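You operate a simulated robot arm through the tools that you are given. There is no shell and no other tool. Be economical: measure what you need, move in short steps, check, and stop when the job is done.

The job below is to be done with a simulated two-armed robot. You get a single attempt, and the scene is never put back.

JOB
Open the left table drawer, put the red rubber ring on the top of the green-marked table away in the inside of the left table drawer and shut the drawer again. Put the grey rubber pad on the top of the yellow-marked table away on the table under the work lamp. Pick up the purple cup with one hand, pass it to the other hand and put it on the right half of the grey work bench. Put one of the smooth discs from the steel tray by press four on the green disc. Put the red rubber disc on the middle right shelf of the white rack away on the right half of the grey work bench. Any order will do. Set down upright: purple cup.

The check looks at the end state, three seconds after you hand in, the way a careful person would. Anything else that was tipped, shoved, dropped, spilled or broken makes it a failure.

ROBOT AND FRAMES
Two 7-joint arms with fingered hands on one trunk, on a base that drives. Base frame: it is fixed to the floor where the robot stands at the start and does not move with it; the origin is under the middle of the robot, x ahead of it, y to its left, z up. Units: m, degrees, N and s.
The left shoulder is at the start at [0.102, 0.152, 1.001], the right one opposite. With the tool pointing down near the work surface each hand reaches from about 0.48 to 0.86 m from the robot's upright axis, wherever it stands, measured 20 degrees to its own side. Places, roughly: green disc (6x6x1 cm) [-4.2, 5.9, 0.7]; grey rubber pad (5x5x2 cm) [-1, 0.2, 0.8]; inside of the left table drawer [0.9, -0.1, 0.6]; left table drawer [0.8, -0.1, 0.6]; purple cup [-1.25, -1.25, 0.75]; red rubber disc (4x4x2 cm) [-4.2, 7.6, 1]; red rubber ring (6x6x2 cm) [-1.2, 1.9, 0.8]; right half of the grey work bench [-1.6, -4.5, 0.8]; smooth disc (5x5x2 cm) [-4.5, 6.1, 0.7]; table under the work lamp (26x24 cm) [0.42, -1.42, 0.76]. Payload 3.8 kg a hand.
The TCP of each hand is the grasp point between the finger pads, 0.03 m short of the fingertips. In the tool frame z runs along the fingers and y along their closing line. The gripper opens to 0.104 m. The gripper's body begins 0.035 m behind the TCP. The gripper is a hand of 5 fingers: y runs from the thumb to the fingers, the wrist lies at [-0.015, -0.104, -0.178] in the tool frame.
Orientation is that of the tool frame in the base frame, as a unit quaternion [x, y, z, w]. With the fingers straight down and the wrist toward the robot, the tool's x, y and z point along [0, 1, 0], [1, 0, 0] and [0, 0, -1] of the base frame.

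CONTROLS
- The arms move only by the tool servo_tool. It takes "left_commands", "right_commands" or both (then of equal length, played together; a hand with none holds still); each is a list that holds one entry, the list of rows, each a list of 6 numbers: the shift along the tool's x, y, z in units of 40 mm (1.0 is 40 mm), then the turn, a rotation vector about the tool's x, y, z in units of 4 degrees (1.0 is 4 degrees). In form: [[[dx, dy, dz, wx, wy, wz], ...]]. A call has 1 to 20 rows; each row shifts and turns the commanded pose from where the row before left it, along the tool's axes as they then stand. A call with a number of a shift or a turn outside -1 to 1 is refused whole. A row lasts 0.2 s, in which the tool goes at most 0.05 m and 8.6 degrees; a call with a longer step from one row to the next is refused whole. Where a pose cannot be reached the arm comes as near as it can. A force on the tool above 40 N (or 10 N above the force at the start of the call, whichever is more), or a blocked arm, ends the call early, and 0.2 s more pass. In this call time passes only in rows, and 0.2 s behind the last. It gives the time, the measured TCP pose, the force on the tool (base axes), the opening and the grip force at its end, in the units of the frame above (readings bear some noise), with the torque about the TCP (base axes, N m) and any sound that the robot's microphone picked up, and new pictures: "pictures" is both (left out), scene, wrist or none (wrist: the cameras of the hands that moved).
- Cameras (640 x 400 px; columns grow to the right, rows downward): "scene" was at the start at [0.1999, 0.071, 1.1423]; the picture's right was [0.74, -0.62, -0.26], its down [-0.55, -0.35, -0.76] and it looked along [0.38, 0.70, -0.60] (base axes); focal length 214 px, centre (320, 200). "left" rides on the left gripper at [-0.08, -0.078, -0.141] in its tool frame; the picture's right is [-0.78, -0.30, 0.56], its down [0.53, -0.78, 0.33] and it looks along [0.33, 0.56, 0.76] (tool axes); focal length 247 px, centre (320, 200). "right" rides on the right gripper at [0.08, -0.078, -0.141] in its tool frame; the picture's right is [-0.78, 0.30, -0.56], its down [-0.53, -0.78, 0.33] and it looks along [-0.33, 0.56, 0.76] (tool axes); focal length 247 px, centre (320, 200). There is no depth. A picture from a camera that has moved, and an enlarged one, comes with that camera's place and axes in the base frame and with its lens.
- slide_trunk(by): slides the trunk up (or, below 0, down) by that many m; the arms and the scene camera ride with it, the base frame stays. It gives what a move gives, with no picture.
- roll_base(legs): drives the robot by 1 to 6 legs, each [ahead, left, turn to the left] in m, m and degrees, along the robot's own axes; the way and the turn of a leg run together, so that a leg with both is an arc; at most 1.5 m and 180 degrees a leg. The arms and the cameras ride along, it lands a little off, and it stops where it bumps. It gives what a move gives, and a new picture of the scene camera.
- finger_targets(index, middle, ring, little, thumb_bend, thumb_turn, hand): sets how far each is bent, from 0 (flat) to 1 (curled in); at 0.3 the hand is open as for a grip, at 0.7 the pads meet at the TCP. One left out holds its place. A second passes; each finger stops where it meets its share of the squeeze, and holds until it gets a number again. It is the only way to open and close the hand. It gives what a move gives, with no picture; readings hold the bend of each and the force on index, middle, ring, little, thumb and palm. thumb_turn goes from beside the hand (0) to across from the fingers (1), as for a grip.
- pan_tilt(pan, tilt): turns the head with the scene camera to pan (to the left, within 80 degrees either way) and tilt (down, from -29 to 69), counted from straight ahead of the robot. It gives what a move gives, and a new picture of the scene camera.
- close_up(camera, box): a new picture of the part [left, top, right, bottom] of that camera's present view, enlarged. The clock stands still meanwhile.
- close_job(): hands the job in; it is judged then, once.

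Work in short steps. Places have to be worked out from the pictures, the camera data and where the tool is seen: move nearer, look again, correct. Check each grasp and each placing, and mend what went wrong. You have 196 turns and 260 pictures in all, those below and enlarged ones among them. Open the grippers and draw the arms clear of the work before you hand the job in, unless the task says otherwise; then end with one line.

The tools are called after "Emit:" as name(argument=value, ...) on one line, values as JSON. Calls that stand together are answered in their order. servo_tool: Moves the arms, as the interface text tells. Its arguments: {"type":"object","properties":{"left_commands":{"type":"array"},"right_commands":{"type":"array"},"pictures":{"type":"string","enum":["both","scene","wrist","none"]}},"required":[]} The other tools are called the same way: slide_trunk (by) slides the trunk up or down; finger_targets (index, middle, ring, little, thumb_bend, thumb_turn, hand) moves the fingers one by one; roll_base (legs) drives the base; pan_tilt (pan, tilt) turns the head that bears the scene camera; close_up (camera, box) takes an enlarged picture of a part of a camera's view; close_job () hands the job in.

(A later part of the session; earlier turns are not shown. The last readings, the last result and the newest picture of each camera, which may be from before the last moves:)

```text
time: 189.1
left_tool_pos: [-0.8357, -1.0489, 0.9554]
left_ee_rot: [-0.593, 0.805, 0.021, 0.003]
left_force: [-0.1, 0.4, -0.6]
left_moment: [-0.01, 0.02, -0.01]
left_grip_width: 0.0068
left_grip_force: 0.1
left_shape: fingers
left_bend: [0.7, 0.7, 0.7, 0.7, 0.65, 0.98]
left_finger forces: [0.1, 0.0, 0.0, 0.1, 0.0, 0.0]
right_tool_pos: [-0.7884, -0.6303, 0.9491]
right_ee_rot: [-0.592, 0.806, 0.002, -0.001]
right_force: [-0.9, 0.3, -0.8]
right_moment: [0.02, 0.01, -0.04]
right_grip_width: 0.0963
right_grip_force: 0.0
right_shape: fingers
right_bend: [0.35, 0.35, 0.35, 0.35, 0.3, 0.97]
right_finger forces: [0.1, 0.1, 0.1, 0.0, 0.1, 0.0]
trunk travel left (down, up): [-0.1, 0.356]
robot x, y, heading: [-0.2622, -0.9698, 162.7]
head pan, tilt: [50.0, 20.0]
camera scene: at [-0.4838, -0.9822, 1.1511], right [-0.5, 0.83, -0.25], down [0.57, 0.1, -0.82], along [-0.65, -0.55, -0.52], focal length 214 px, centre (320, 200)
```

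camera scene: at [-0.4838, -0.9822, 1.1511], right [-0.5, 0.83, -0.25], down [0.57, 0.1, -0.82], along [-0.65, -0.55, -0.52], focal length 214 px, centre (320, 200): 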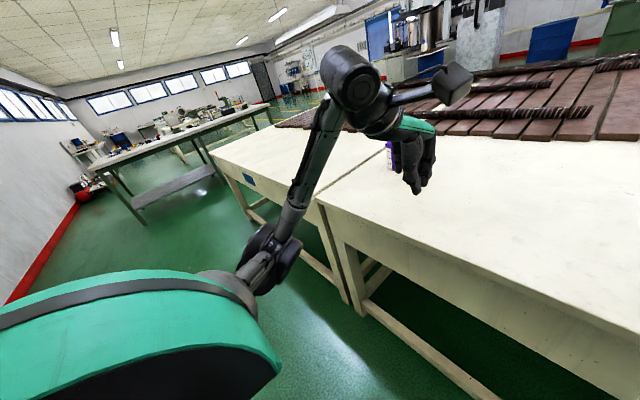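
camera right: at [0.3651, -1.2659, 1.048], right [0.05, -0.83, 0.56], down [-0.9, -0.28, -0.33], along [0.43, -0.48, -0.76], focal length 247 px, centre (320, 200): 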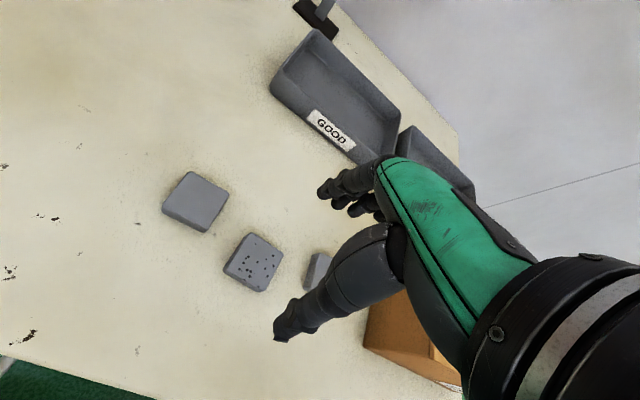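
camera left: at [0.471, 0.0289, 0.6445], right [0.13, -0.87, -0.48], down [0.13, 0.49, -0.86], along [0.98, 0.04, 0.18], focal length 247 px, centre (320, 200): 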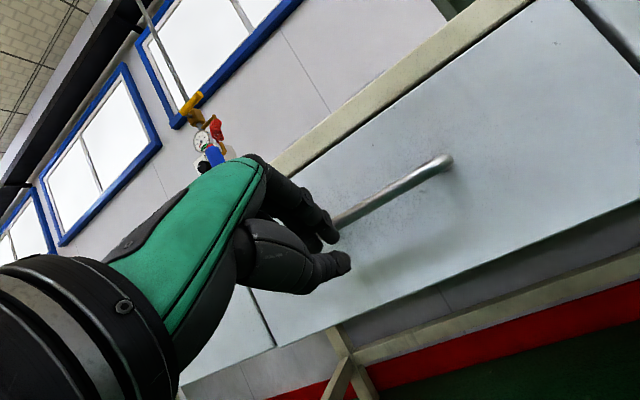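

The cup stands at about [-1.22, -1.23] behind my left hand. I move the base so it comes about 0.62 m ahead and 0.2 m left, swinging no arm over it.

Emit:
servo_tool(left_commands=[[[0, -0.5, -0.8, 0, 0, 0], [0, -0.5, -0.8, 0, 0, 0], [0, 0, -0.8, 0, 0, 0]]], pictures="none")

Emit:
roll_base(legs=[[0.17, 0.3, 0]])

Emit:
pan_tilt(pan=10, tilt=22)

```text
time: 189.9
left_tool_pos: [-0.795, -1.0638, 1.0506]
left_ee_rot: [-0.592, 0.806, 0.021, 0.003]
left_force: [-0.4, -0.6, 1.0]
left_moment: [0.02, 0.04, -0.02]
left_grip_width: 0.0072
left_grip_force: 0.1
left_shape: fingers
left_bend: [0.7, 0.7, 0.7, 0.7, 0.65, 0.98]
left_finger forces: [0.1, 0.0, 0.0, 0.0, 0.0, 0.0]
right_tool_pos: [-0.7881, -0.6287, 0.9477]
right_ee_rot: [-0.593, 0.805, 0.003, -0.003]
right_force: [0.4, -0.1, -0.1]
right_moment: [0.0, 0.0, -0.02]
right_grip_width: 0.0967
right_grip_force: 0.1
right_shape: fingers
right_bend: [0.35, 0.35, 0.35, 0.35, 0.3, 0.97]
right_finger forces: [0.1, 0.0, 0.1, 0.0, 0.0, 0.0]
trunk travel left (down, up): [-0.1, 0.356]
robot x, y, heading: [-0.2638, -0.9758, 162.5]
head pan, tilt: [50.0, 20.0]
```

```text
time: 192.1
left_tool_pos: [-1.0493, -1.2991, 1.0499]
left_ee_rot: [-0.593, 0.805, 0.021, 0.003]
left_force: [-0.5, -0.3, -0.6]
left_moment: [0.04, -0.01, -0.01]
left_grip_width: 0.0071
left_grip_force: 0.2
left_shape: fingers
left_bend: [0.7, 0.7, 0.7, 0.7, 0.65, 0.98]
left_finger forces: [0.0, 0.0, 0.0, 0.0, 0.1, 0.0]
right_tool_pos: [-1.0438, -0.8662, 0.9478]
right_ee_rot: [-0.593, 0.805, 0.003, -0.001]
right_force: [-0.5, -0.4, 0.5]
right_moment: [0.01, -0.02, -0.01]
right_grip_width: 0.0969
right_grip_force: 0.0
right_shape: fingers
right_bend: [0.35, 0.35, 0.35, 0.35, 0.3, 0.97]
right_finger forces: [0.1, 0.0, 0.0, 0.0, 0.1, 0.1]
trunk travel left (down, up): [-0.1, 0.356]
robot x, y, heading: [-0.5181, -1.2118, 162.6]
head pan, tilt: [50.0, 20.0]
camera scene: at [-0.7378, -1.2185, 1.1511], right [-0.5, 0.83, -0.25], down [0.57, 0.1, -0.82], along [-0.65, -0.55, -0.52], focal length 214 px, centre (320, 200)
```

scene: 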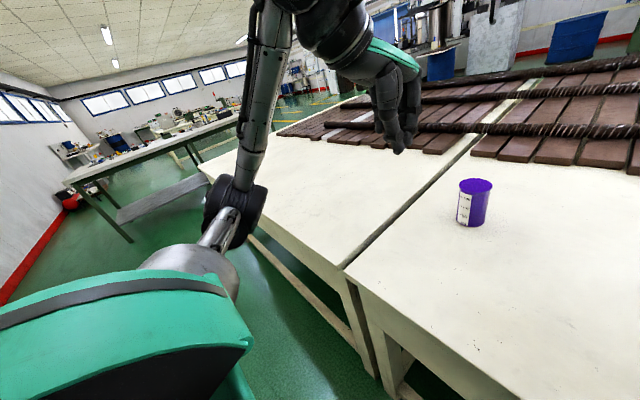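

```text
time: 193.2
left_tool_pos: [-1.0489, -1.2996, 1.0504]
left_ee_rot: [-0.593, 0.805, 0.021, 0.003]
left_force: [-0.2, 0.3, 0.2]
left_moment: [0.0, 0.01, -0.02]
left_grip_width: 0.0074
left_grip_force: 0.0
left_shape: fingers
left_bend: [0.7, 0.7, 0.7, 0.7, 0.65, 0.98]
left_finger forces: [0.1, 0.1, 0.0, 0.0, 0.0, 0.0]
right_tool_pos: [-1.0436, -0.8664, 0.9479]
right_ee_rot: [-0.593, 0.805, 0.002, -0.002]
right_force: [-0.3, 0.0, -0.2]
right_moment: [0.01, -0.03, -0.01]
right_grip_width: 0.0967
right_grip_force: 0.0
right_shape: fingers
right_bend: [0.35, 0.35, 0.35, 0.35, 0.3, 0.97]
right_finger forces: [0.1, 0.0, 0.0, 0.0, 0.1, 0.0]
trunk travel left (down, up): [-0.1, 0.356]
robot x, y, heading: [-0.5174, -1.2097, 162.8]
head pan, tilt: [10.0, 22.0]
camera scene: at [-0.7485, -1.1569, 1.1378], right [0.14, 0.99, -0.06], down [0.64, -0.13, -0.76], along [-0.76, 0.07, -0.65], focal length 214 px, centre (320, 200)
```

scene: 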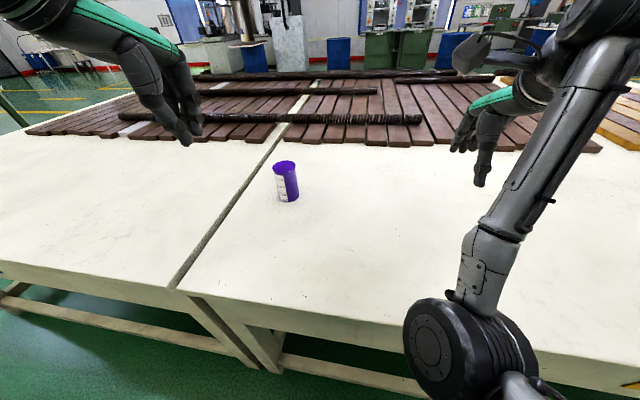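

The cup is about 6.5 cm wide and 9.7 cm tall, standing at [-1.217, -1.203]. Plan: the left hand takes its rim from above, and the right hand later takes its body from the front. I open the left hand and bring it above the cup.

Emit:
finger_targets(hand="left", index=0.3, middle=0.3, ring=0.3, little=0.3, thumb_bend=0.3)

Emit:
servo_tool(left_commands=[[[-0.21, 0.94, 0.2, 0.6, 0, 0], [-0.21, 0.94, 0.2, 0, 0, 0], [-0.21, 0.94, 0.2, 0, 0, 0], [-0.21, 0.94, 0.2, 0, 0, 0], [-0.21, 0.94, 0.2, 0, 0, 0]]], pictures="wrist")

```text
time: 194.2
left_tool_pos: [-1.0488, -1.2997, 1.0502]
left_ee_rot: [-0.593, 0.805, 0.02, 0.003]
left_force: [0.9, -0.1, -0.3]
left_moment: [0.02, -0.02, 0.03]
left_grip_width: 0.1028
left_grip_force: 0.1
left_shape: fingers
left_bend: [0.3, 0.3, 0.3, 0.3, 0.3, 0.98]
left_finger forces: [0.0, 0.0, 0.0, 0.0, 0.0, 0.0]
right_tool_pos: [-1.0427, -0.8661, 0.9472]
right_ee_rot: [-0.593, 0.805, 0.001, -0.001]
right_force: [-0.2, -0.8, 0.6]
right_moment: [0.01, -0.02, 0.03]
right_grip_width: 0.0966
right_grip_force: 0.0
right_shape: fingers
right_bend: [0.35, 0.35, 0.35, 0.35, 0.3, 0.97]
right_finger forces: [0.0, 0.0, 0.0, 0.0, 0.1, 0.0]
trunk travel left (down, up): [-0.1, 0.356]
robot x, y, heading: [-0.5168, -1.2103, 162.7]
head pan, tilt: [10.0, 22.0]
```

```text
time: 195.4
left_tool_pos: [-1.2166, -1.2013, 1.0099]
left_ee_rot: [-0.593, 0.805, 0.002, 0.015]
left_force: [-0.1, -1.2, -0.9]
left_moment: [0.0, -0.01, -0.02]
left_grip_width: 0.103
left_grip_force: 0.2
left_shape: fingers
left_bend: [0.3, 0.3, 0.3, 0.3, 0.3, 0.98]
left_finger forces: [0.0, 0.0, 0.0, 0.0, 0.0, 0.0]
right_tool_pos: [-1.0443, -0.8655, 0.9484]
right_ee_rot: [-0.593, 0.805, 0.0, -0.002]
right_force: [-1.0, -1.1, -0.7]
right_moment: [0.01, -0.01, -0.04]
right_grip_width: 0.0966
right_grip_force: 0.1
right_shape: fingers
right_bend: [0.35, 0.35, 0.35, 0.35, 0.3, 0.97]
right_finger forces: [0.0, 0.0, 0.1, 0.0, 0.1, 0.0]
trunk travel left (down, up): [-0.1, 0.356]
robot x, y, heading: [-0.5199, -1.211, 162.8]
head pan, tilt: [10.0, 22.0]
camera left: at [-1.1212, -1.1516, 1.1542], right [0.52, 0.67, -0.53], down [0.59, -0.73, -0.34], along [-0.61, -0.14, -0.78], focal length 247 px, centre (320, 200)
```

left: 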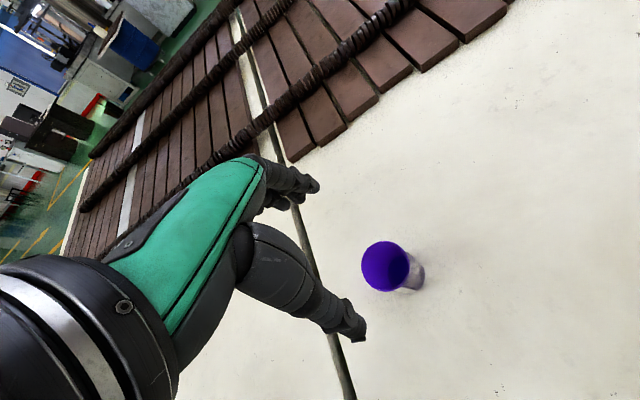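

The rim's centre is at [-1.214, -1.199], right under the TCP. I lower to about z 0.852 and check.

Emit:
servo_tool(left_commands=[[[0, 0, 0.9, 0, 0, 0], [0, 0, 0.9, 0, 0, 0], [0, 0, 0.9, 0, 0, 0], [0, 0, 0.7, 0, 0, 0], [0, 0, 0.5, 0, 0, 0]]], pictures="both")

```text
time: 196.6
left_tool_pos: [-1.2121, -1.2, 0.854]
left_ee_rot: [-0.593, 0.805, 0.004, 0.015]
left_force: [0.0, 0.8, 0.6]
left_moment: [0.01, 0.02, 0.01]
left_grip_width: 0.1028
left_grip_force: 0.1
left_shape: fingers
left_bend: [0.3, 0.3, 0.3, 0.3, 0.3, 0.98]
left_finger forces: [0.0, 0.0, 0.0, 0.0, 0.0, 0.1]
right_tool_pos: [-1.0436, -0.8665, 0.9479]
right_ee_rot: [-0.594, 0.805, 0.002, -0.002]
right_force: [0.2, -0.2, 1.1]
right_moment: [0.01, 0.02, 0.0]
right_grip_width: 0.0969
right_grip_force: 0.2
right_shape: fingers
right_bend: [0.35, 0.35, 0.35, 0.35, 0.3, 0.97]
right_finger forces: [0.1, 0.0, 0.0, 0.0, 0.1, 0.1]
trunk travel left (down, up): [-0.1, 0.356]
robot x, y, heading: [-0.5218, -1.2116, 162.4]
head pan, tilt: [10.0, 22.0]
camera scene: at [-0.7486, -1.1568, 1.1378], right [0.14, 0.99, -0.06], down [0.64, -0.13, -0.76], along [-0.76, 0.07, -0.65], focal length 214 px, centre (320, 200)
camera left: at [-1.1171, -1.1493, 0.9989], right [0.52, 0.67, -0.53], down [0.59, -0.73, -0.34], along [-0.62, -0.13, -0.78], focal length 247 px, centre (320, 200)
```

scene: 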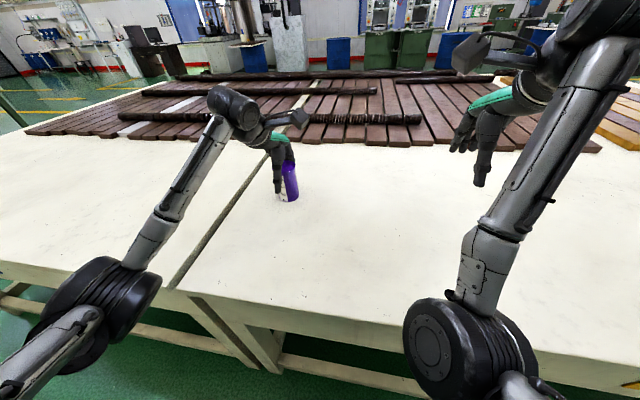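
left: 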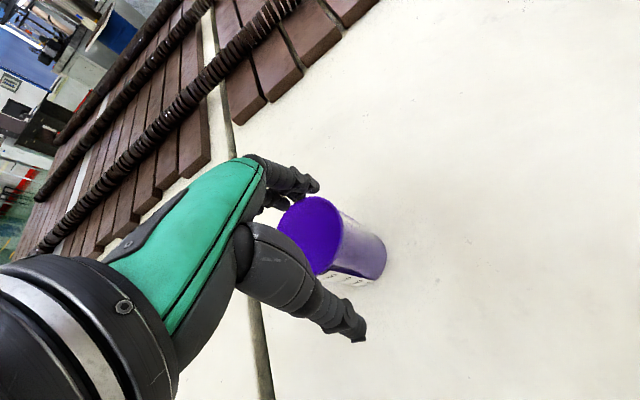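

The cup's rim is between thumb and fingers, well centred. I close on it and lift slightly.

Emit:
finger_targets(hand="left", index=0.65, middle=0.65, ring=0.65, little=0.65, thumb_bend=0.6)

Emit:
servo_tool(left_commands=[[[0, 0, -0.3, 0, 0, 0], [0, 0, -0.6, 0, 0, 0], [0, 0, -0.6, 0, 0, 0]]], pictures="both")

```text
time: 197.6
left_tool_pos: [-1.2119, -1.1989, 0.8544]
left_ee_rot: [-0.593, 0.805, 0.004, 0.015]
left_force: [-0.3, 0.7, 0.5]
left_moment: [-0.01, 0.05, -0.04]
left_grip_width: 0.0525
left_grip_force: 16.2
left_shape: fingers
left_bend: [0.53, 0.57, 0.64, 0.65, 0.51, 0.96]
left_finger forces: [9.3, 6.7, 0.3, 0.1, 16.7, 0.0]
right_tool_pos: [-1.0428, -0.8648, 0.9476]
right_ee_rot: [-0.593, 0.805, 0.003, -0.003]
right_force: [-0.5, -0.6, 0.1]
right_moment: [0.0, 0.01, -0.03]
right_grip_width: 0.0964
right_grip_force: 0.1
right_shape: fingers
right_bend: [0.35, 0.35, 0.35, 0.35, 0.3, 0.97]
right_finger forces: [0.0, 0.0, 0.1, 0.0, 0.1, 0.0]
trunk travel left (down, up): [-0.1, 0.356]
robot x, y, heading: [-0.521, -1.2113, 162.5]
head pan, tilt: [10.0, 22.0]
```

```text
time: 198.4
left_tool_pos: [-1.214, -1.2003, 0.9141]
left_ee_rot: [-0.593, 0.805, 0.003, 0.016]
left_force: [1.0, 0.6, 0.1]
left_moment: [0.02, 0.0, 0.01]
left_grip_width: 0.052
left_grip_force: 16.1
left_shape: fingers
left_bend: [0.53, 0.57, 0.64, 0.65, 0.51, 0.96]
left_finger forces: [9.1, 6.5, 0.4, 0.1, 16.4, 0.0]
right_tool_pos: [-1.0436, -0.8663, 0.947]
right_ee_rot: [-0.593, 0.805, 0.001, -0.002]
right_force: [-0.7, -0.2, 0.4]
right_moment: [-0.02, 0.02, -0.02]
right_grip_width: 0.0965
right_grip_force: 0.1
right_shape: fingers
right_bend: [0.35, 0.35, 0.35, 0.35, 0.3, 0.97]
right_finger forces: [0.1, 0.0, 0.0, 0.0, 0.0, 0.0]
trunk travel left (down, up): [-0.1, 0.356]
robot x, y, heading: [-0.5191, -1.2082, 162.6]
head pan, tilt: [10.0, 22.0]
camera scene: at [-0.7483, -1.1566, 1.1379], right [0.14, 0.99, -0.06], down [0.64, -0.13, -0.76], along [-0.76, 0.07, -0.65], focal length 214 px, centre (320, 200)
camera left: at [-1.1188, -1.1505, 1.0593], right [0.52, 0.67, -0.53], down [0.59, -0.73, -0.34], along [-0.61, -0.14, -0.78], focal length 247 px, centre (320, 200)
```

scene: 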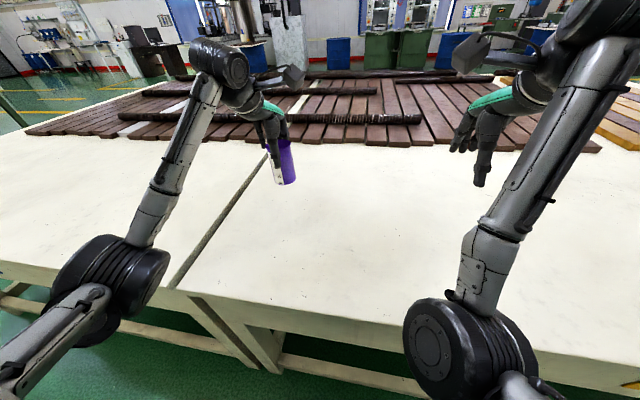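
left: 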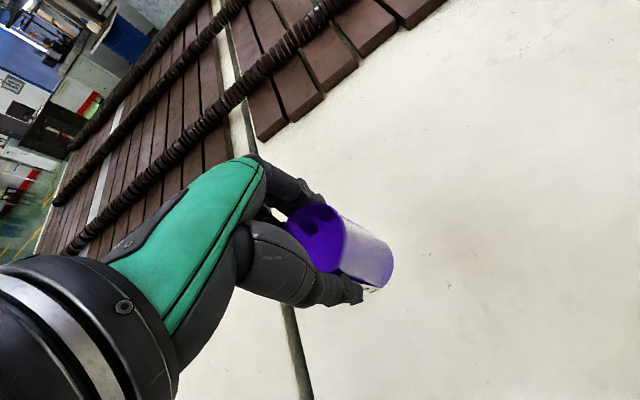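

The cup is held securely and upright. For the pass, I bring it up and nearer the middle and yaw the left hand 45 degrees, so the right hand can take the body crosswise.

Emit:
servo_tool(left_commands=[[[-0.6, -0.6, -0.8, 0, 0, 0], [-0.6, -0.6, -0.8, 0, 0, 0], [-0.5, -0.7, -0.8, 0, 0, 0], [0, 0, -0.3, 0, 0, -0.9], [0, 0, 0, 0, 0, -0.9], [0, 0, 0, 0, 0, -0.9], [0, 0, 0, 0, 0, -0.9], [0, 0, 0, 0, 0, -0.9], [0, 0, 0, 0, 0, -0.9], [0, 0, 0, 0, 0, -0.9], [0, 0, 0, 0, 0, -0.9], [0, 0, 0, 0, 0, -0.9], [0, 0, 0, 0, 0, -0.9], [0, 0, 0, 0, 0, -0.9], [0, 0, 0, 0, 0, -0.9], [0, 0, 0, 0, 0, -0.5]]], pictures="scene")

Emit:
servo_tool(right_commands=[[[0, -0.3, 0, -0.4, 0.965, 0.4], [0, -0.3, 0, -0.4, 0.965, 0.4], [0, 0, 0, -0.4, 0.965, 0.4], [0, 0, 0, -0.4, 0.965, 0.4], [0, 0, 0, -0.4, 0.965, 0.4], [0, 0, 0, -0.4, 0.965, 0.4], [0, 0, 0, -0.4, 0.965, 0.4], [0, 0, 0, -0.4, 0.965, 0.4], [0, 0, 0, -0.4, 0.965, 0.4], [0, 0, 0, -0.4, 0.965, 0.4], [0, 0, 0, -0.4, 0.965, 0.4], [0, 0, 0, -0.4, 0.965, 0.4], [0, 0, 0, -0.4, 0.965, 0.4], [0, 0, 0, -0.4, 0.965, 0.4], [0, 0, 0, -0.4, 0.965, 0.4], [0, 0, 0, -0.4, 0.965, 0.4], [0, 0, 0, -0.4, 0.965, 0.4], [0, 0, 0, -0.4, 0.965, 0.4], [0, 0, 0, -0.4, 0.965, 0.4], [0, 0, 0, -0.4, 0.965, 0.4]]], pictures="scene")

```text
time: 201.8
left_tool_pos: [-1.1225, -1.1614, 1.025]
left_ee_rot: [0.857, -0.515, 0.002, -0.016]
left_force: [-0.5, -0.1, -0.1]
left_moment: [0.02, -0.02, -0.01]
left_grip_width: 0.0522
left_grip_force: 16.0
left_shape: fingers
left_bend: [0.53, 0.57, 0.64, 0.65, 0.51, 0.96]
left_finger forces: [9.2, 6.4, 0.3, 0.1, 16.0, 0.0]
right_tool_pos: [-1.0443, -0.8642, 0.9482]
right_ee_rot: [-0.593, 0.805, 0.001, -0.002]
right_force: [-0.2, 0.6, 0.4]
right_moment: [-0.03, -0.02, -0.01]
right_grip_width: 0.0967
right_grip_force: 0.2
right_shape: fingers
right_bend: [0.35, 0.35, 0.35, 0.35, 0.3, 0.97]
right_finger forces: [0.0, 0.1, 0.0, 0.0, 0.0, 0.1]
trunk travel left (down, up): [-0.1, 0.356]
robot x, y, heading: [-0.5194, -1.2106, 162.6]
head pan, tilt: [10.0, 22.0]
camera scene: at [-0.7485, -1.1567, 1.1378], right [0.14, 0.99, -0.06], down [0.64, -0.13, -0.76], along [-0.76, 0.07, -0.65], focal length 214 px, centre (320, 200)
```

scene: 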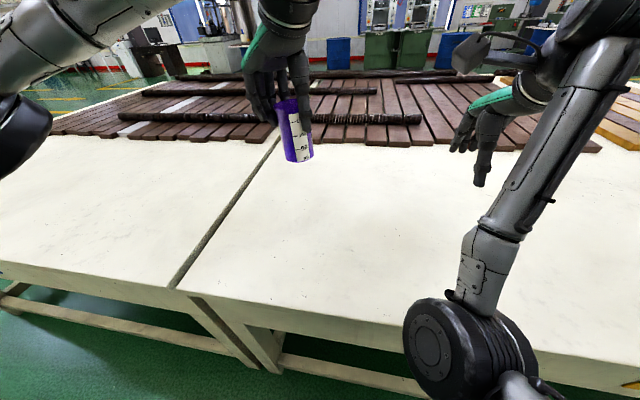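

```text
time: 206.2
left_tool_pos: [-1.1226, -1.1604, 1.0249]
left_ee_rot: [0.857, -0.515, 0.001, -0.015]
left_force: [0.9, -0.1, 0.0]
left_moment: [-0.01, -0.02, 0.0]
left_grip_width: 0.0524
left_grip_force: 16.1
left_shape: fingers
left_bend: [0.53, 0.57, 0.64, 0.65, 0.51, 0.96]
left_finger forces: [9.1, 6.5, 0.3, 0.1, 16.1, 0.0]
right_tool_pos: [-1.0225, -0.8342, 0.9696]
right_ee_rot: [-0.234, 0.711, -0.131, -0.65]
right_force: [0.3, -0.1, -0.3]
right_moment: [0.03, 0.0, 0.01]
right_grip_width: 0.0966
right_grip_force: 0.0
right_shape: fingers
right_bend: [0.35, 0.35, 0.35, 0.35, 0.3, 0.97]
right_finger forces: [0.0, 0.1, 0.0, 0.0, 0.0, 0.0]
right hand out of reach, approached as far as the arm can: row 1, 2
trunk travel left (down, up): [-0.1, 0.356]
robot x, y, heading: [-0.5185, -1.2116, 162.9]
head pan, tilt: [10.0, 22.0]
stopped in row 20 (right hand): the arm was blocked; the commanded pose is now the measured one
camera scene: at [-0.7485, -1.1566, 1.1378], right [0.14, 0.99, -0.06], down [0.64, -0.13, -0.76], along [-0.76, 0.07, -0.65], focal length 214 px, centre (320, 200)
```

scene: 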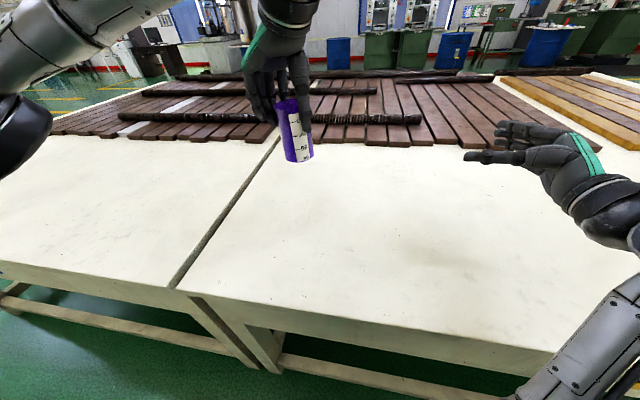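

The right hand now points forward-left, nearly level, and the cup hangs from the left hand. I bring the right hand to a stand-off 14 cm from the cup.

Emit:
servo_tool(right_commands=[[[0.21, -0.96, 0.44, 0, 0, 0], [0.21, -0.96, 0.44, 0, 0, 0], [0.21, -0.96, 0.44, 0, 0, 0], [0.21, -0.96, 0.44, 0, 0, 0], [0.21, -0.96, 0.44, 0, 0, 0], [0.21, -0.96, 0.44, 0, 0, 0]]], pictures="both")

```text
time: 206.8
left_tool_pos: [-1.122, -1.1606, 1.0245]
left_ee_rot: [0.857, -0.515, 0.003, -0.016]
left_force: [-1.6, -0.2, -0.1]
left_moment: [0.0, -0.01, -0.01]
left_grip_width: 0.0522
left_grip_force: 16.1
left_shape: fingers
left_bend: [0.53, 0.57, 0.64, 0.65, 0.51, 0.96]
left_finger forces: [9.0, 6.4, 0.2, 0.1, 16.1, 0.1]
right_tool_pos: [-1.0117, -0.9075, 1.0665]
right_ee_rot: [0.274, -0.654, 0.064, 0.703]
right_force: [0.1, 1.1, -0.3]
right_moment: [-0.02, 0.02, 0.02]
right_grip_width: 0.0969
right_grip_force: 0.0
right_shape: fingers
right_bend: [0.35, 0.35, 0.35, 0.35, 0.3, 0.97]
right_finger forces: [0.1, 0.1, 0.0, 0.0, 0.0, 0.0]
trunk travel left (down, up): [-0.1, 0.356]
robot x, y, heading: [-0.5163, -1.2106, 162.9]
head pan, tilt: [10.0, 22.0]
stopped in row 3 (right hand): the arm was blocked; the commanded pose is now the measured one
camera scene: at [-0.7483, -1.1571, 1.1379], right [0.14, 0.99, -0.06], down [0.64, -0.13, -0.76], along [-0.76, 0.07, -0.65], focal length 214 px, centre (320, 200)
camera right: at [-0.8416, -0.9266, 1.1188], right [0.25, 0.72, -0.65], down [-0.02, -0.67, -0.74], along [-0.97, 0.2, -0.15], focal length 247 px, centre (320, 200)
```

scene: 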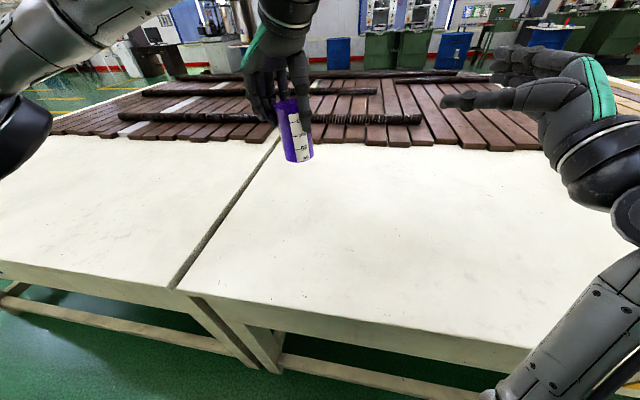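
right: 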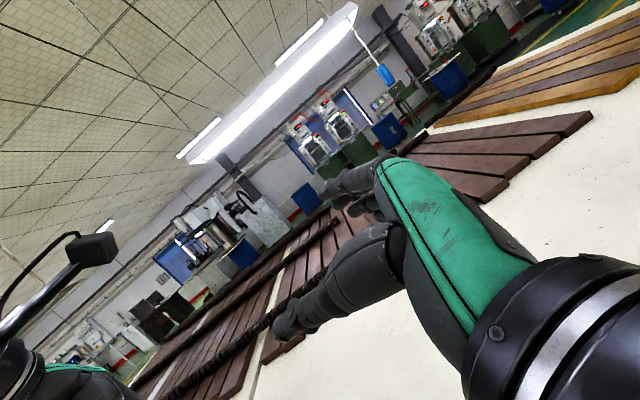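

The right arm is too folded so near the body. I push the cup 11 cm further ahead with the left hand, and then level the right hand's roll before approaching.

Emit:
servo_tool(left_commands=[[[-0.65, 0.64, 0, 0, 0, 0], [-0.65, 0.64, 0, 0, 0, 0], [-0.65, 0.64, 0, 0, 0, 0]]], pictures="none")

Emit:
servo_tool(right_commands=[[[0, 0.3, 0.3, 0, 0, 0.9], [0, 0.3, 0.3, 0, 0, 0.9], [0, 0.3, 0.3, 0, 0, 0.9], [0, 0, 0, 0, 0, 0.9], [0, 0, 0, 0, 0, 0.8]]], pictures="both")

```text
time: 207.6
left_tool_pos: [-1.2287, -1.1274, 1.0237]
left_ee_rot: [0.858, -0.514, 0.004, -0.015]
left_force: [-0.1, 0.8, 0.2]
left_moment: [0.01, 0.02, -0.02]
left_grip_width: 0.052
left_grip_force: 16.2
left_shape: fingers
left_bend: [0.53, 0.57, 0.65, 0.65, 0.51, 0.96]
left_finger forces: [9.3, 6.3, 0.2, 0.1, 16.0, 0.0]
right_tool_pos: [-1.0129, -0.9056, 1.0651]
right_ee_rot: [0.273, -0.654, 0.065, 0.702]
right_force: [0.6, 0.2, -0.7]
right_moment: [0.0, 0.0, 0.03]
right_grip_width: 0.0968
right_grip_force: 0.0
right_shape: fingers
right_bend: [0.35, 0.35, 0.35, 0.35, 0.3, 0.97]
right_finger forces: [0.1, 0.0, 0.0, 0.0, 0.0, 0.0]
trunk travel left (down, up): [-0.1, 0.356]
robot x, y, heading: [-0.5183, -1.2095, 162.9]
head pan, tilt: [10.0, 22.0]
```

```text
time: 208.8
left_tool_pos: [-1.2272, -1.1275, 1.0231]
left_ee_rot: [0.857, -0.515, 0.001, -0.016]
left_force: [0.0, -0.7, -0.2]
left_moment: [0.02, -0.01, 0.01]
left_grip_width: 0.0522
left_grip_force: 15.7
left_shape: fingers
left_bend: [0.53, 0.57, 0.65, 0.65, 0.51, 0.96]
left_finger forces: [9.2, 6.3, 0.2, 0.0, 16.0, 0.0]
right_tool_pos: [-1.0598, -0.8945, 1.075]
right_ee_rot: [-0.168, 0.686, -0.175, -0.686]
right_force: [0.5, 0.7, -0.1]
right_moment: [0.0, 0.0, -0.03]
right_grip_width: 0.0969
right_grip_force: 0.2
right_shape: fingers
right_bend: [0.35, 0.35, 0.35, 0.35, 0.3, 0.97]
right_finger forces: [0.1, 0.1, 0.0, 0.0, 0.0, 0.0]
trunk travel left (down, up): [-0.1, 0.356]
robot x, y, heading: [-0.5184, -1.208, 162.5]
head pan, tilt: [10.0, 22.0]
camera scene: at [-0.7486, -1.1567, 1.1378], right [0.14, 0.99, -0.06], down [0.64, -0.13, -0.76], along [-0.76, 0.07, -0.65], focal length 214 px, centre (320, 200)
camera right: at [-0.8994, -0.8938, 1.1544], right [0.35, 0.52, -0.78], down [0.07, -0.85, -0.53], along [-0.93, 0.13, -0.34], focal length 247 px, centre (320, 200)
```

scene: 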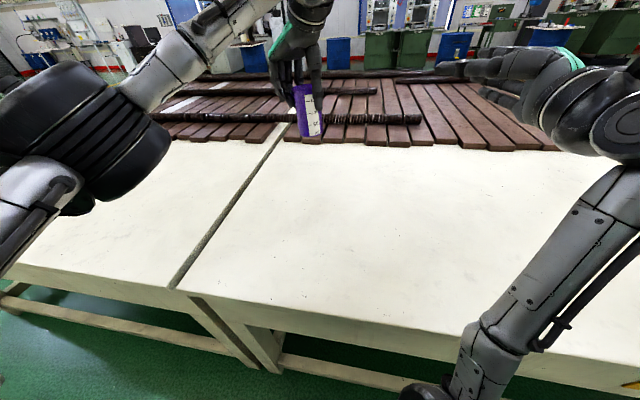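
right: 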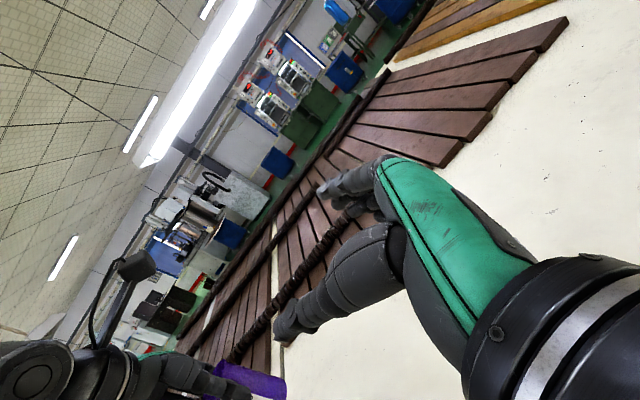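

The right hand is level now, pointing straight at the cup's line but 13 cm to the side and 10 cm high. I align it in front of the cup at stand-off.

Emit:
servo_tool(right_commands=[[[-0.62, -0.79, 0.4, 0, 0, 0], [-0.62, -0.79, 0.4, 0, 0, 0], [-0.62, -0.79, 0.4, 0, 0, 0], [-0.62, -0.79, 0.4, 0, 0, 0]]], pictures="both")

```text
time: 209.7
left_tool_pos: [-1.2271, -1.1281, 1.0242]
left_ee_rot: [0.857, -0.515, 0.003, -0.016]
left_force: [-0.6, -0.1, -0.8]
left_moment: [-0.03, -0.02, 0.01]
left_grip_width: 0.052
left_grip_force: 15.9
left_shape: fingers
left_bend: [0.53, 0.57, 0.65, 0.65, 0.51, 0.96]
left_finger forces: [9.2, 6.3, 0.2, 0.1, 16.0, 0.1]
right_tool_pos: [-1.0509, -0.9993, 1.0854]
right_ee_rot: [0.219, -0.633, 0.106, 0.735]
right_force: [-0.9, 0.2, 0.8]
right_moment: [0.01, 0.01, 0.0]
right_grip_width: 0.0968
right_grip_force: 0.2
right_shape: fingers
right_bend: [0.35, 0.35, 0.35, 0.35, 0.3, 0.97]
right_finger forces: [0.1, 0.1, 0.1, 0.0, 0.0, 0.0]
trunk travel left (down, up): [-0.1, 0.356]
robot x, y, heading: [-0.5181, -1.2128, 162.7]
head pan, tilt: [10.0, 22.0]
stopped in row 4 (right hand): the arm was blocked; the commanded pose is now the measured one
camera scene: at [-0.7484, -1.157, 1.1379], right [0.14, 0.99, -0.06], down [0.64, -0.13, -0.76], along [-0.76, 0.07, -0.65], focal length 214 px, centre (320, 200)
camera right: at [-0.8791, -1.0122, 1.1327], right [0.23, 0.61, -0.76], down [-0.05, -0.77, -0.63], along [-0.97, 0.18, -0.14], focal length 247 px, centre (320, 200)
```

scene: 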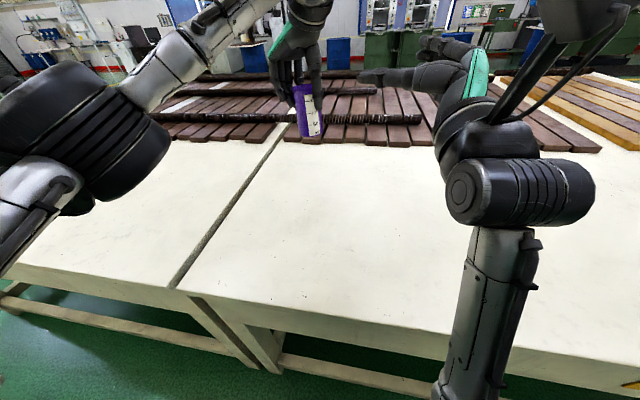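
right: 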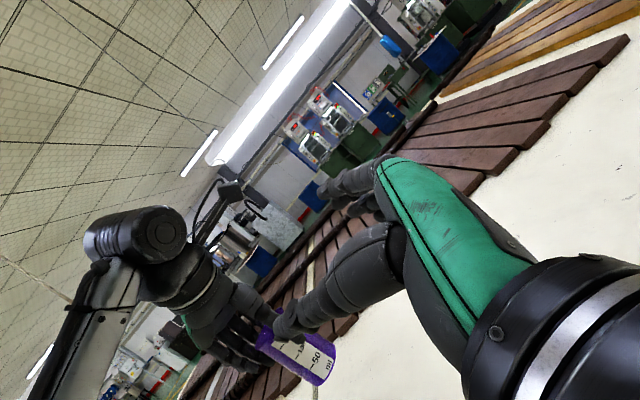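

The right elbow seems limited low down, so the pass should happen higher. I raise the cup 12 cm and re-level the right hand in front of it.

Emit:
servo_tool(left_commands=[[[0, 0, -0.8, 0, 0, 0], [0, 0, -0.8, 0, 0, 0], [0, 0, -0.7, 0, 0, 0], [0, 0, -0.7, 0, 0, 0]]], pictures="none")

Emit:
servo_tool(right_commands=[[[0.1, -0.2, 0, 0, -0.5, 0.9], [0.1, -0.3, 0, 0, -0.5, 0.9], [0.1, -0.3, 0, 0, -0.5, 0.9]]], pictures="both")

```text
time: 210.7
left_tool_pos: [-1.2246, -1.1337, 1.1414]
left_ee_rot: [0.857, -0.515, 0.002, -0.015]
left_force: [0.1, -0.1, 0.1]
left_moment: [-0.04, 0.01, 0.01]
left_grip_width: 0.0521
left_grip_force: 16.0
left_shape: fingers
left_bend: [0.53, 0.57, 0.65, 0.65, 0.51, 0.96]
left_finger forces: [9.2, 6.4, 0.2, 0.0, 15.9, 0.0]
left hand out of reach, approached as far as the arm can: row 4
right_tool_pos: [-1.0491, -0.999, 1.0854]
right_ee_rot: [0.218, -0.632, 0.106, 0.736]
right_force: [0.6, 0.3, -0.2]
right_moment: [-0.01, -0.01, -0.01]
right_grip_width: 0.097
right_grip_force: 0.1
right_shape: fingers
right_bend: [0.35, 0.35, 0.35, 0.35, 0.3, 0.97]
right_finger forces: [0.1, 0.0, 0.1, 0.0, 0.0, 0.1]
trunk travel left (down, up): [-0.1, 0.356]
robot x, y, heading: [-0.5163, -1.2084, 162.6]
head pan, tilt: [10.0, 22.0]
```

```text
time: 211.5
left_tool_pos: [-1.2274, -1.1337, 1.1409]
left_ee_rot: [0.856, -0.516, 0.002, -0.016]
left_force: [0.7, -0.5, -0.3]
left_moment: [-0.02, 0.0, 0.01]
left_grip_width: 0.052
left_grip_force: 15.8
left_shape: fingers
left_bend: [0.53, 0.57, 0.65, 0.65, 0.51, 0.96]
left_finger forces: [9.1, 6.3, 0.2, 0.0, 16.0, 0.0]
right_tool_pos: [-1.0382, -1.0237, 1.0846]
right_ee_rot: [-0.169, 0.697, -0.144, -0.681]
right_force: [0.5, -0.1, -0.4]
right_moment: [0.01, -0.05, 0.01]
right_grip_width: 0.0965
right_grip_force: 0.0
right_shape: fingers
right_bend: [0.35, 0.35, 0.35, 0.35, 0.3, 0.97]
right_finger forces: [0.1, 0.1, 0.0, 0.0, 0.0, 0.0]
trunk travel left (down, up): [-0.1, 0.356]
robot x, y, heading: [-0.5185, -1.2139, 162.7]
head pan, tilt: [10.0, 22.0]
camera scene: at [-0.7485, -1.157, 1.1378], right [0.14, 0.99, -0.06], down [0.64, -0.13, -0.76], along [-0.76, 0.07, -0.65], focal length 214 px, centre (320, 200)
camera right: at [-0.8783, -1.0346, 1.1652], right [0.39, 0.54, -0.75], down [0.05, -0.82, -0.57], along [-0.92, 0.18, -0.34], focal length 247 px, centre (320, 200)
```

scene: 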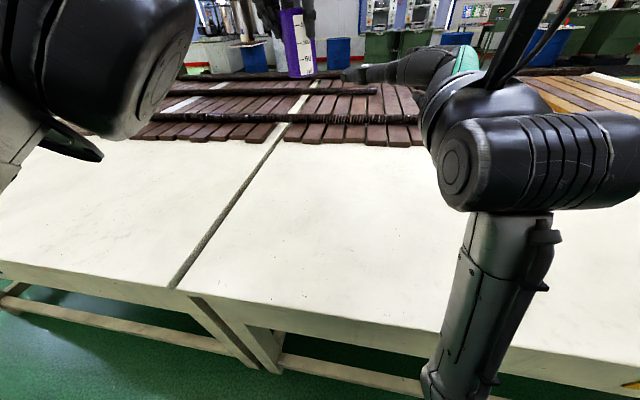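
right: 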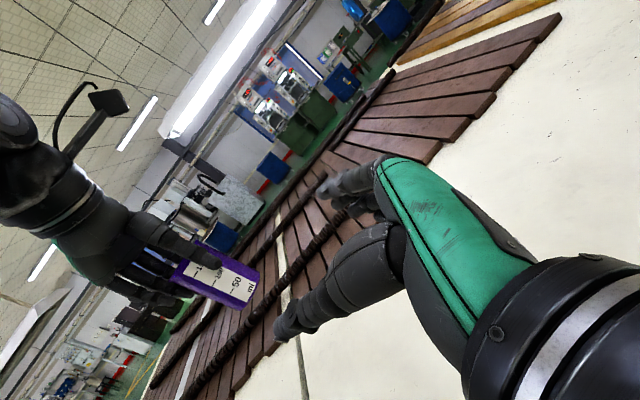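

Now level and facing the cup; offsets are 1.3 cm sideways and 21.8 cm short. I advance 12 cm, correcting sideways.

Emit:
servo_tool(right_commands=[[[0.1, -0.17, 0.7, 0, 0, 0], [0.1, -0.16, 0.7, 0, 0, 0], [0, 0, 0.8, 0, 0, 0], [0, 0, 0.8, 0, 0, 0]]], pictures="both")

```text
time: 212.5
left_tool_pos: [-1.2285, -1.1338, 1.1404]
left_ee_rot: [0.857, -0.516, 0.002, -0.015]
left_force: [0.2, 0.7, -0.7]
left_moment: [0.0, -0.02, -0.02]
left_grip_width: 0.052
left_grip_force: 15.4
left_shape: fingers
left_bend: [0.53, 0.57, 0.65, 0.65, 0.51, 0.96]
left_finger forces: [9.2, 6.3, 0.2, 0.1, 15.8, 0.0]
right_tool_pos: [-1.1381, -1.0941, 1.1026]
right_ee_rot: [0.162, -0.687, 0.166, 0.689]
right_force: [-0.2, 0.3, -0.1]
right_moment: [0.02, -0.02, 0.0]
right_grip_width: 0.0969
right_grip_force: 0.0
right_shape: fingers
right_bend: [0.35, 0.35, 0.35, 0.35, 0.3, 0.97]
right_finger forces: [0.1, 0.1, 0.0, 0.0, 0.0, 0.0]
trunk travel left (down, up): [-0.1, 0.356]
robot x, y, heading: [-0.5199, -1.2096, 162.5]
head pan, tilt: [10.0, 22.0]
camera scene: at [-0.7491, -1.1568, 1.1376], right [0.14, 0.99, -0.06], down [0.64, -0.13, -0.76], along [-0.76, 0.07, -0.65], focal length 214 px, centre (320, 200)
camera right: at [-0.9768, -1.0993, 1.1798], right [0.36, 0.51, -0.78], down [0.05, -0.85, -0.53], along [-0.93, 0.15, -0.33], focal length 247 px, centre (320, 200)
```

scene: 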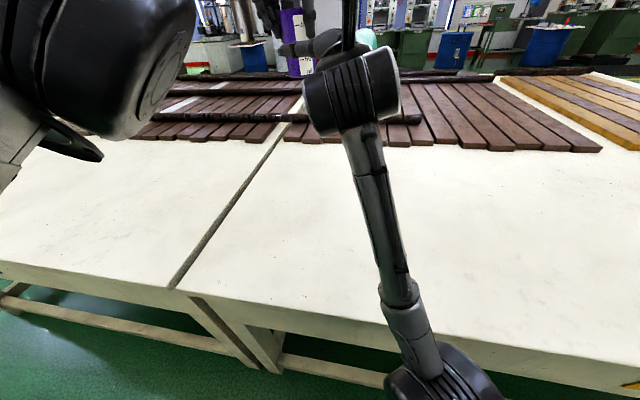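
right: 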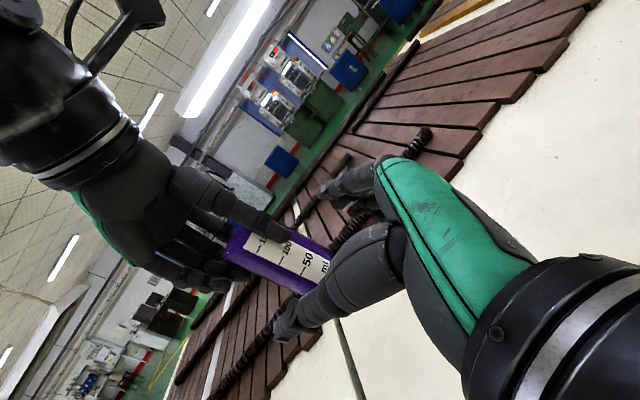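

The cup is between my right thumb and fingers, 10 cm ahead. I advance 7.5 cm with small corrections.

Emit:
servo_tool(right_commands=[[[-0.1, 0.2, 0.5, 0, 0, 0], [-0.1, 0, 0.5, 0, 0, 0], [0, 0, 0.5, 0, 0, 0], [0, 0, 0.4, 0, 0, 0]]], pictures="wrist")

Emit:
close_up(camera="scene", box=[220, 0, 420, 130])

```text
time: 213.5
left_tool_pos: [-1.2269, -1.1337, 1.1397]
left_ee_rot: [0.857, -0.515, 0.002, -0.015]
left_force: [0.0, 0.1, -0.9]
left_moment: [0.01, -0.01, 0.01]
left_grip_width: 0.0519
left_grip_force: 15.7
left_shape: fingers
left_bend: [0.53, 0.57, 0.65, 0.65, 0.51, 0.96]
left_finger forces: [9.2, 6.3, 0.1, 0.0, 15.9, 0.0]
right_tool_pos: [-1.2091, -1.122, 1.0924]
right_ee_rot: [-0.164, 0.688, -0.164, -0.687]
right_force: [-0.2, -0.3, -0.7]
right_moment: [-0.01, -0.01, -0.02]
right_grip_width: 0.097
right_grip_force: 0.1
right_shape: fingers
right_bend: [0.35, 0.35, 0.35, 0.35, 0.3, 0.97]
right_finger forces: [0.0, 0.1, 0.0, 0.0, 0.0, 0.0]
trunk travel left (down, up): [-0.1, 0.356]
robot x, y, heading: [-0.5232, -1.2102, 162.9]
head pan, tilt: [10.0, 22.0]
camera right: at [-1.0478, -1.126, 1.1719], right [0.36, 0.51, -0.78], down [0.05, -0.84, -0.53], along [-0.93, 0.15, -0.34], focal length 247 px, centre (320, 200)
```

right: 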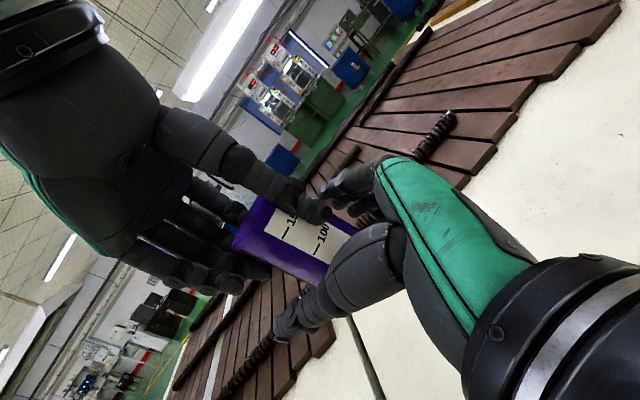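

```text
3.08 times, centred on (320, 65) of scene
camera zoom: at [-0.7488, -1.1568, 1.1377], right [0.14, 0.99, -0.06], down [0.64, -0.13, -0.76], along [-0.76, 0.07, -0.65], focal length 660 px, centre (320, 615)
```

zoom: 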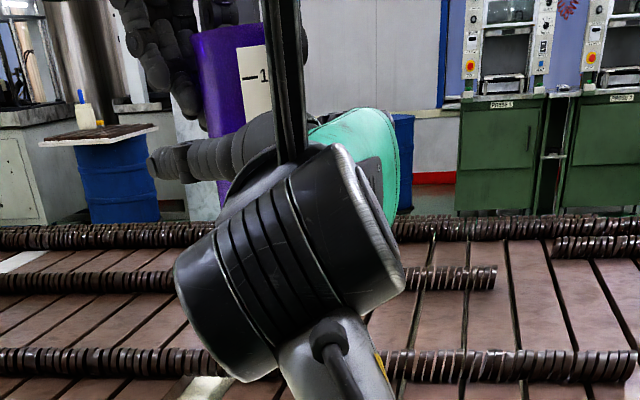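

The right hand surrounds the body of the cup. I close the right hand on it.

Emit:
finger_targets(hand="right", index=0.65, middle=0.65, ring=0.65, little=0.65, thumb_bend=0.6)

Emit:
close_up(camera="right", box=[120, 80, 440, 380])

```text
time: 214.5
left_tool_pos: [-1.2265, -1.1341, 1.1415]
left_ee_rot: [0.857, -0.515, 0.002, -0.016]
left_force: [4.0, -9.0, 5.5]
left_moment: [-0.41, -0.17, 0.12]
left_grip_width: 0.0519
left_grip_force: 18.8
left_shape: fingers
left_bend: [0.53, 0.57, 0.65, 0.65, 0.51, 0.96]
left_finger forces: [9.2, 9.1, 2.4, 0.1, 16.7, 0.0]
right_tool_pos: [-1.2087, -1.12, 1.0927]
right_ee_rot: [-0.162, 0.689, -0.164, -0.687]
right_force: [-4.0, 7.7, -5.0]
right_moment: [0.1, -0.13, -0.3]
right_grip_width: 0.0505
right_grip_force: 17.6
right_shape: fingers
right_bend: [0.55, 0.59, 0.58, 0.63, 0.49, 0.96]
right_finger forces: [9.0, 5.4, 5.5, 1.7, 13.1, 0.0]
trunk travel left (down, up): [-0.1, 0.356]
robot x, y, heading: [-0.5168, -1.2114, 162.8]
head pan, tilt: [10.0, 22.0]
```

```text
1.33 times, centred on (280, 230) of right
camera zoom: at [-1.0478, -1.1253, 1.1716], right [0.37, 0.51, -0.78], down [0.05, -0.84, -0.53], along [-0.93, 0.15, -0.34], focal length 329 px, centre (373, 160)
```

zoom: 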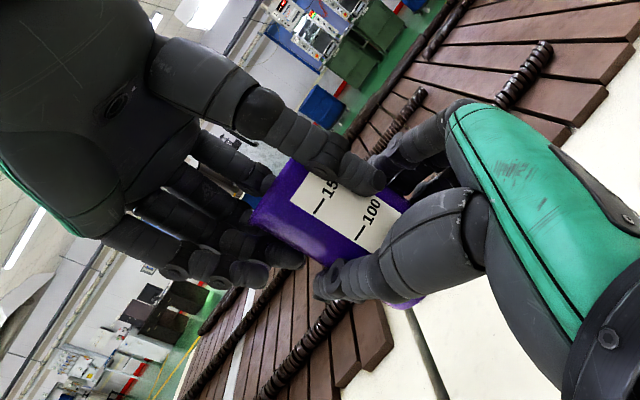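

Both hands hold the cup, with the right grip solid (about 17 N). I open the left hand and lift it straight off.

Emit:
finger_targets(hand="left", index=0.3, middle=0.3, ring=0.3, little=0.3, thumb_bend=0.3)

Emit:
servo_tool(left_commands=[[[0, 0, -0.4, 0, 0, 0], [0, 0, -0.6, 0, 0, 0], [0.2, 0.3, -0.6, 0, 0, 0], [0.3, 0.4, -0.6, 0, 0, 0]]], pictures="scene")

Emit:
close_up(camera="right", box=[120, 80, 440, 380])

```text
time: 215.5
left_tool_pos: [-1.2266, -1.134, 1.1402]
left_ee_rot: [0.857, -0.516, 0.002, -0.016]
left_force: [0.4, 0.4, 0.1]
left_moment: [0.02, 0.0, 0.0]
left_grip_width: 0.1026
left_grip_force: 0.1
left_shape: fingers
left_bend: [0.3, 0.3, 0.3, 0.3, 0.3, 0.97]
left_finger forces: [0.1, 0.0, 0.0, 0.0, 0.0, 0.0]
right_tool_pos: [-1.2078, -1.1209, 1.0934]
right_ee_rot: [0.163, -0.687, 0.164, 0.689]
right_force: [1.1, 0.7, -0.6]
right_moment: [0.01, -0.03, 0.0]
right_grip_width: 0.0512
right_grip_force: 16.0
right_shape: fingers
right_bend: [0.56, 0.6, 0.6, 0.64, 0.49, 0.95]
right_finger forces: [6.7, 4.5, 4.0, 0.9, 15.9, 0.0]
trunk travel left (down, up): [-0.1, 0.356]
robot x, y, heading: [-0.5206, -1.2118, 162.8]
head pan, tilt: [10.0, 22.0]
```

```text
time: 216.5
left_tool_pos: [-1.2201, -1.1974, 1.1961]
left_ee_rot: [0.856, -0.516, 0.002, -0.015]
left_force: [0.3, -0.7, 0.3]
left_moment: [-0.05, 0.03, 0.03]
left_grip_width: 0.1029
left_grip_force: 0.2
left_shape: fingers
left_bend: [0.3, 0.3, 0.3, 0.3, 0.3, 0.97]
left_finger forces: [0.0, 0.0, 0.1, 0.1, 0.0, 0.0]
left hand out of reach, approached as far as the arm can: row 1, 2, 3, 4
right_tool_pos: [-1.208, -1.122, 1.0945]
right_ee_rot: [0.163, -0.687, 0.164, 0.688]
right_force: [0.2, 0.1, 0.2]
right_moment: [0.02, -0.03, 0.01]
right_grip_width: 0.0508
right_grip_force: 15.5
right_shape: fingers
right_bend: [0.56, 0.6, 0.6, 0.64, 0.49, 0.95]
right_finger forces: [6.7, 4.5, 4.0, 1.0, 15.9, 0.0]
trunk travel left (down, up): [-0.1, 0.356]
robot x, y, heading: [-0.5169, -1.2089, 162.8]
head pan, tilt: [10.0, 22.0]
camera scene: at [-0.7481, -1.1576, 1.138], right [0.14, 0.99, -0.06], down [0.64, -0.13, -0.76], along [-0.76, 0.07, -0.65], focal length 214 px, centre (320, 200)
```

scene: 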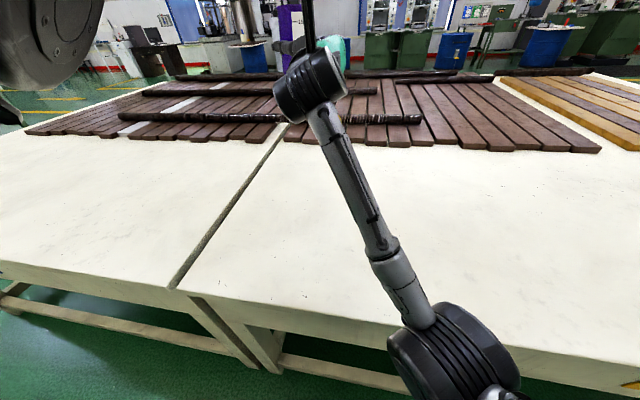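

```text
1.33 times, centred on (280, 230) of right
camera zoom: at [-1.0467, -1.1268, 1.1726], right [0.36, 0.51, -0.78], down [0.05, -0.84, -0.53], along [-0.93, 0.15, -0.33], focal length 329 px, centre (373, 160)
```

zoom: 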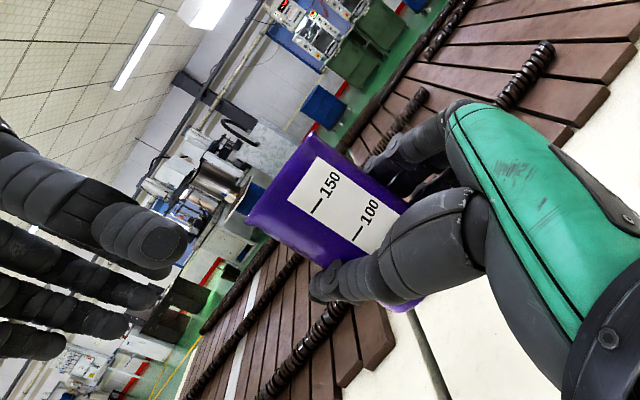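

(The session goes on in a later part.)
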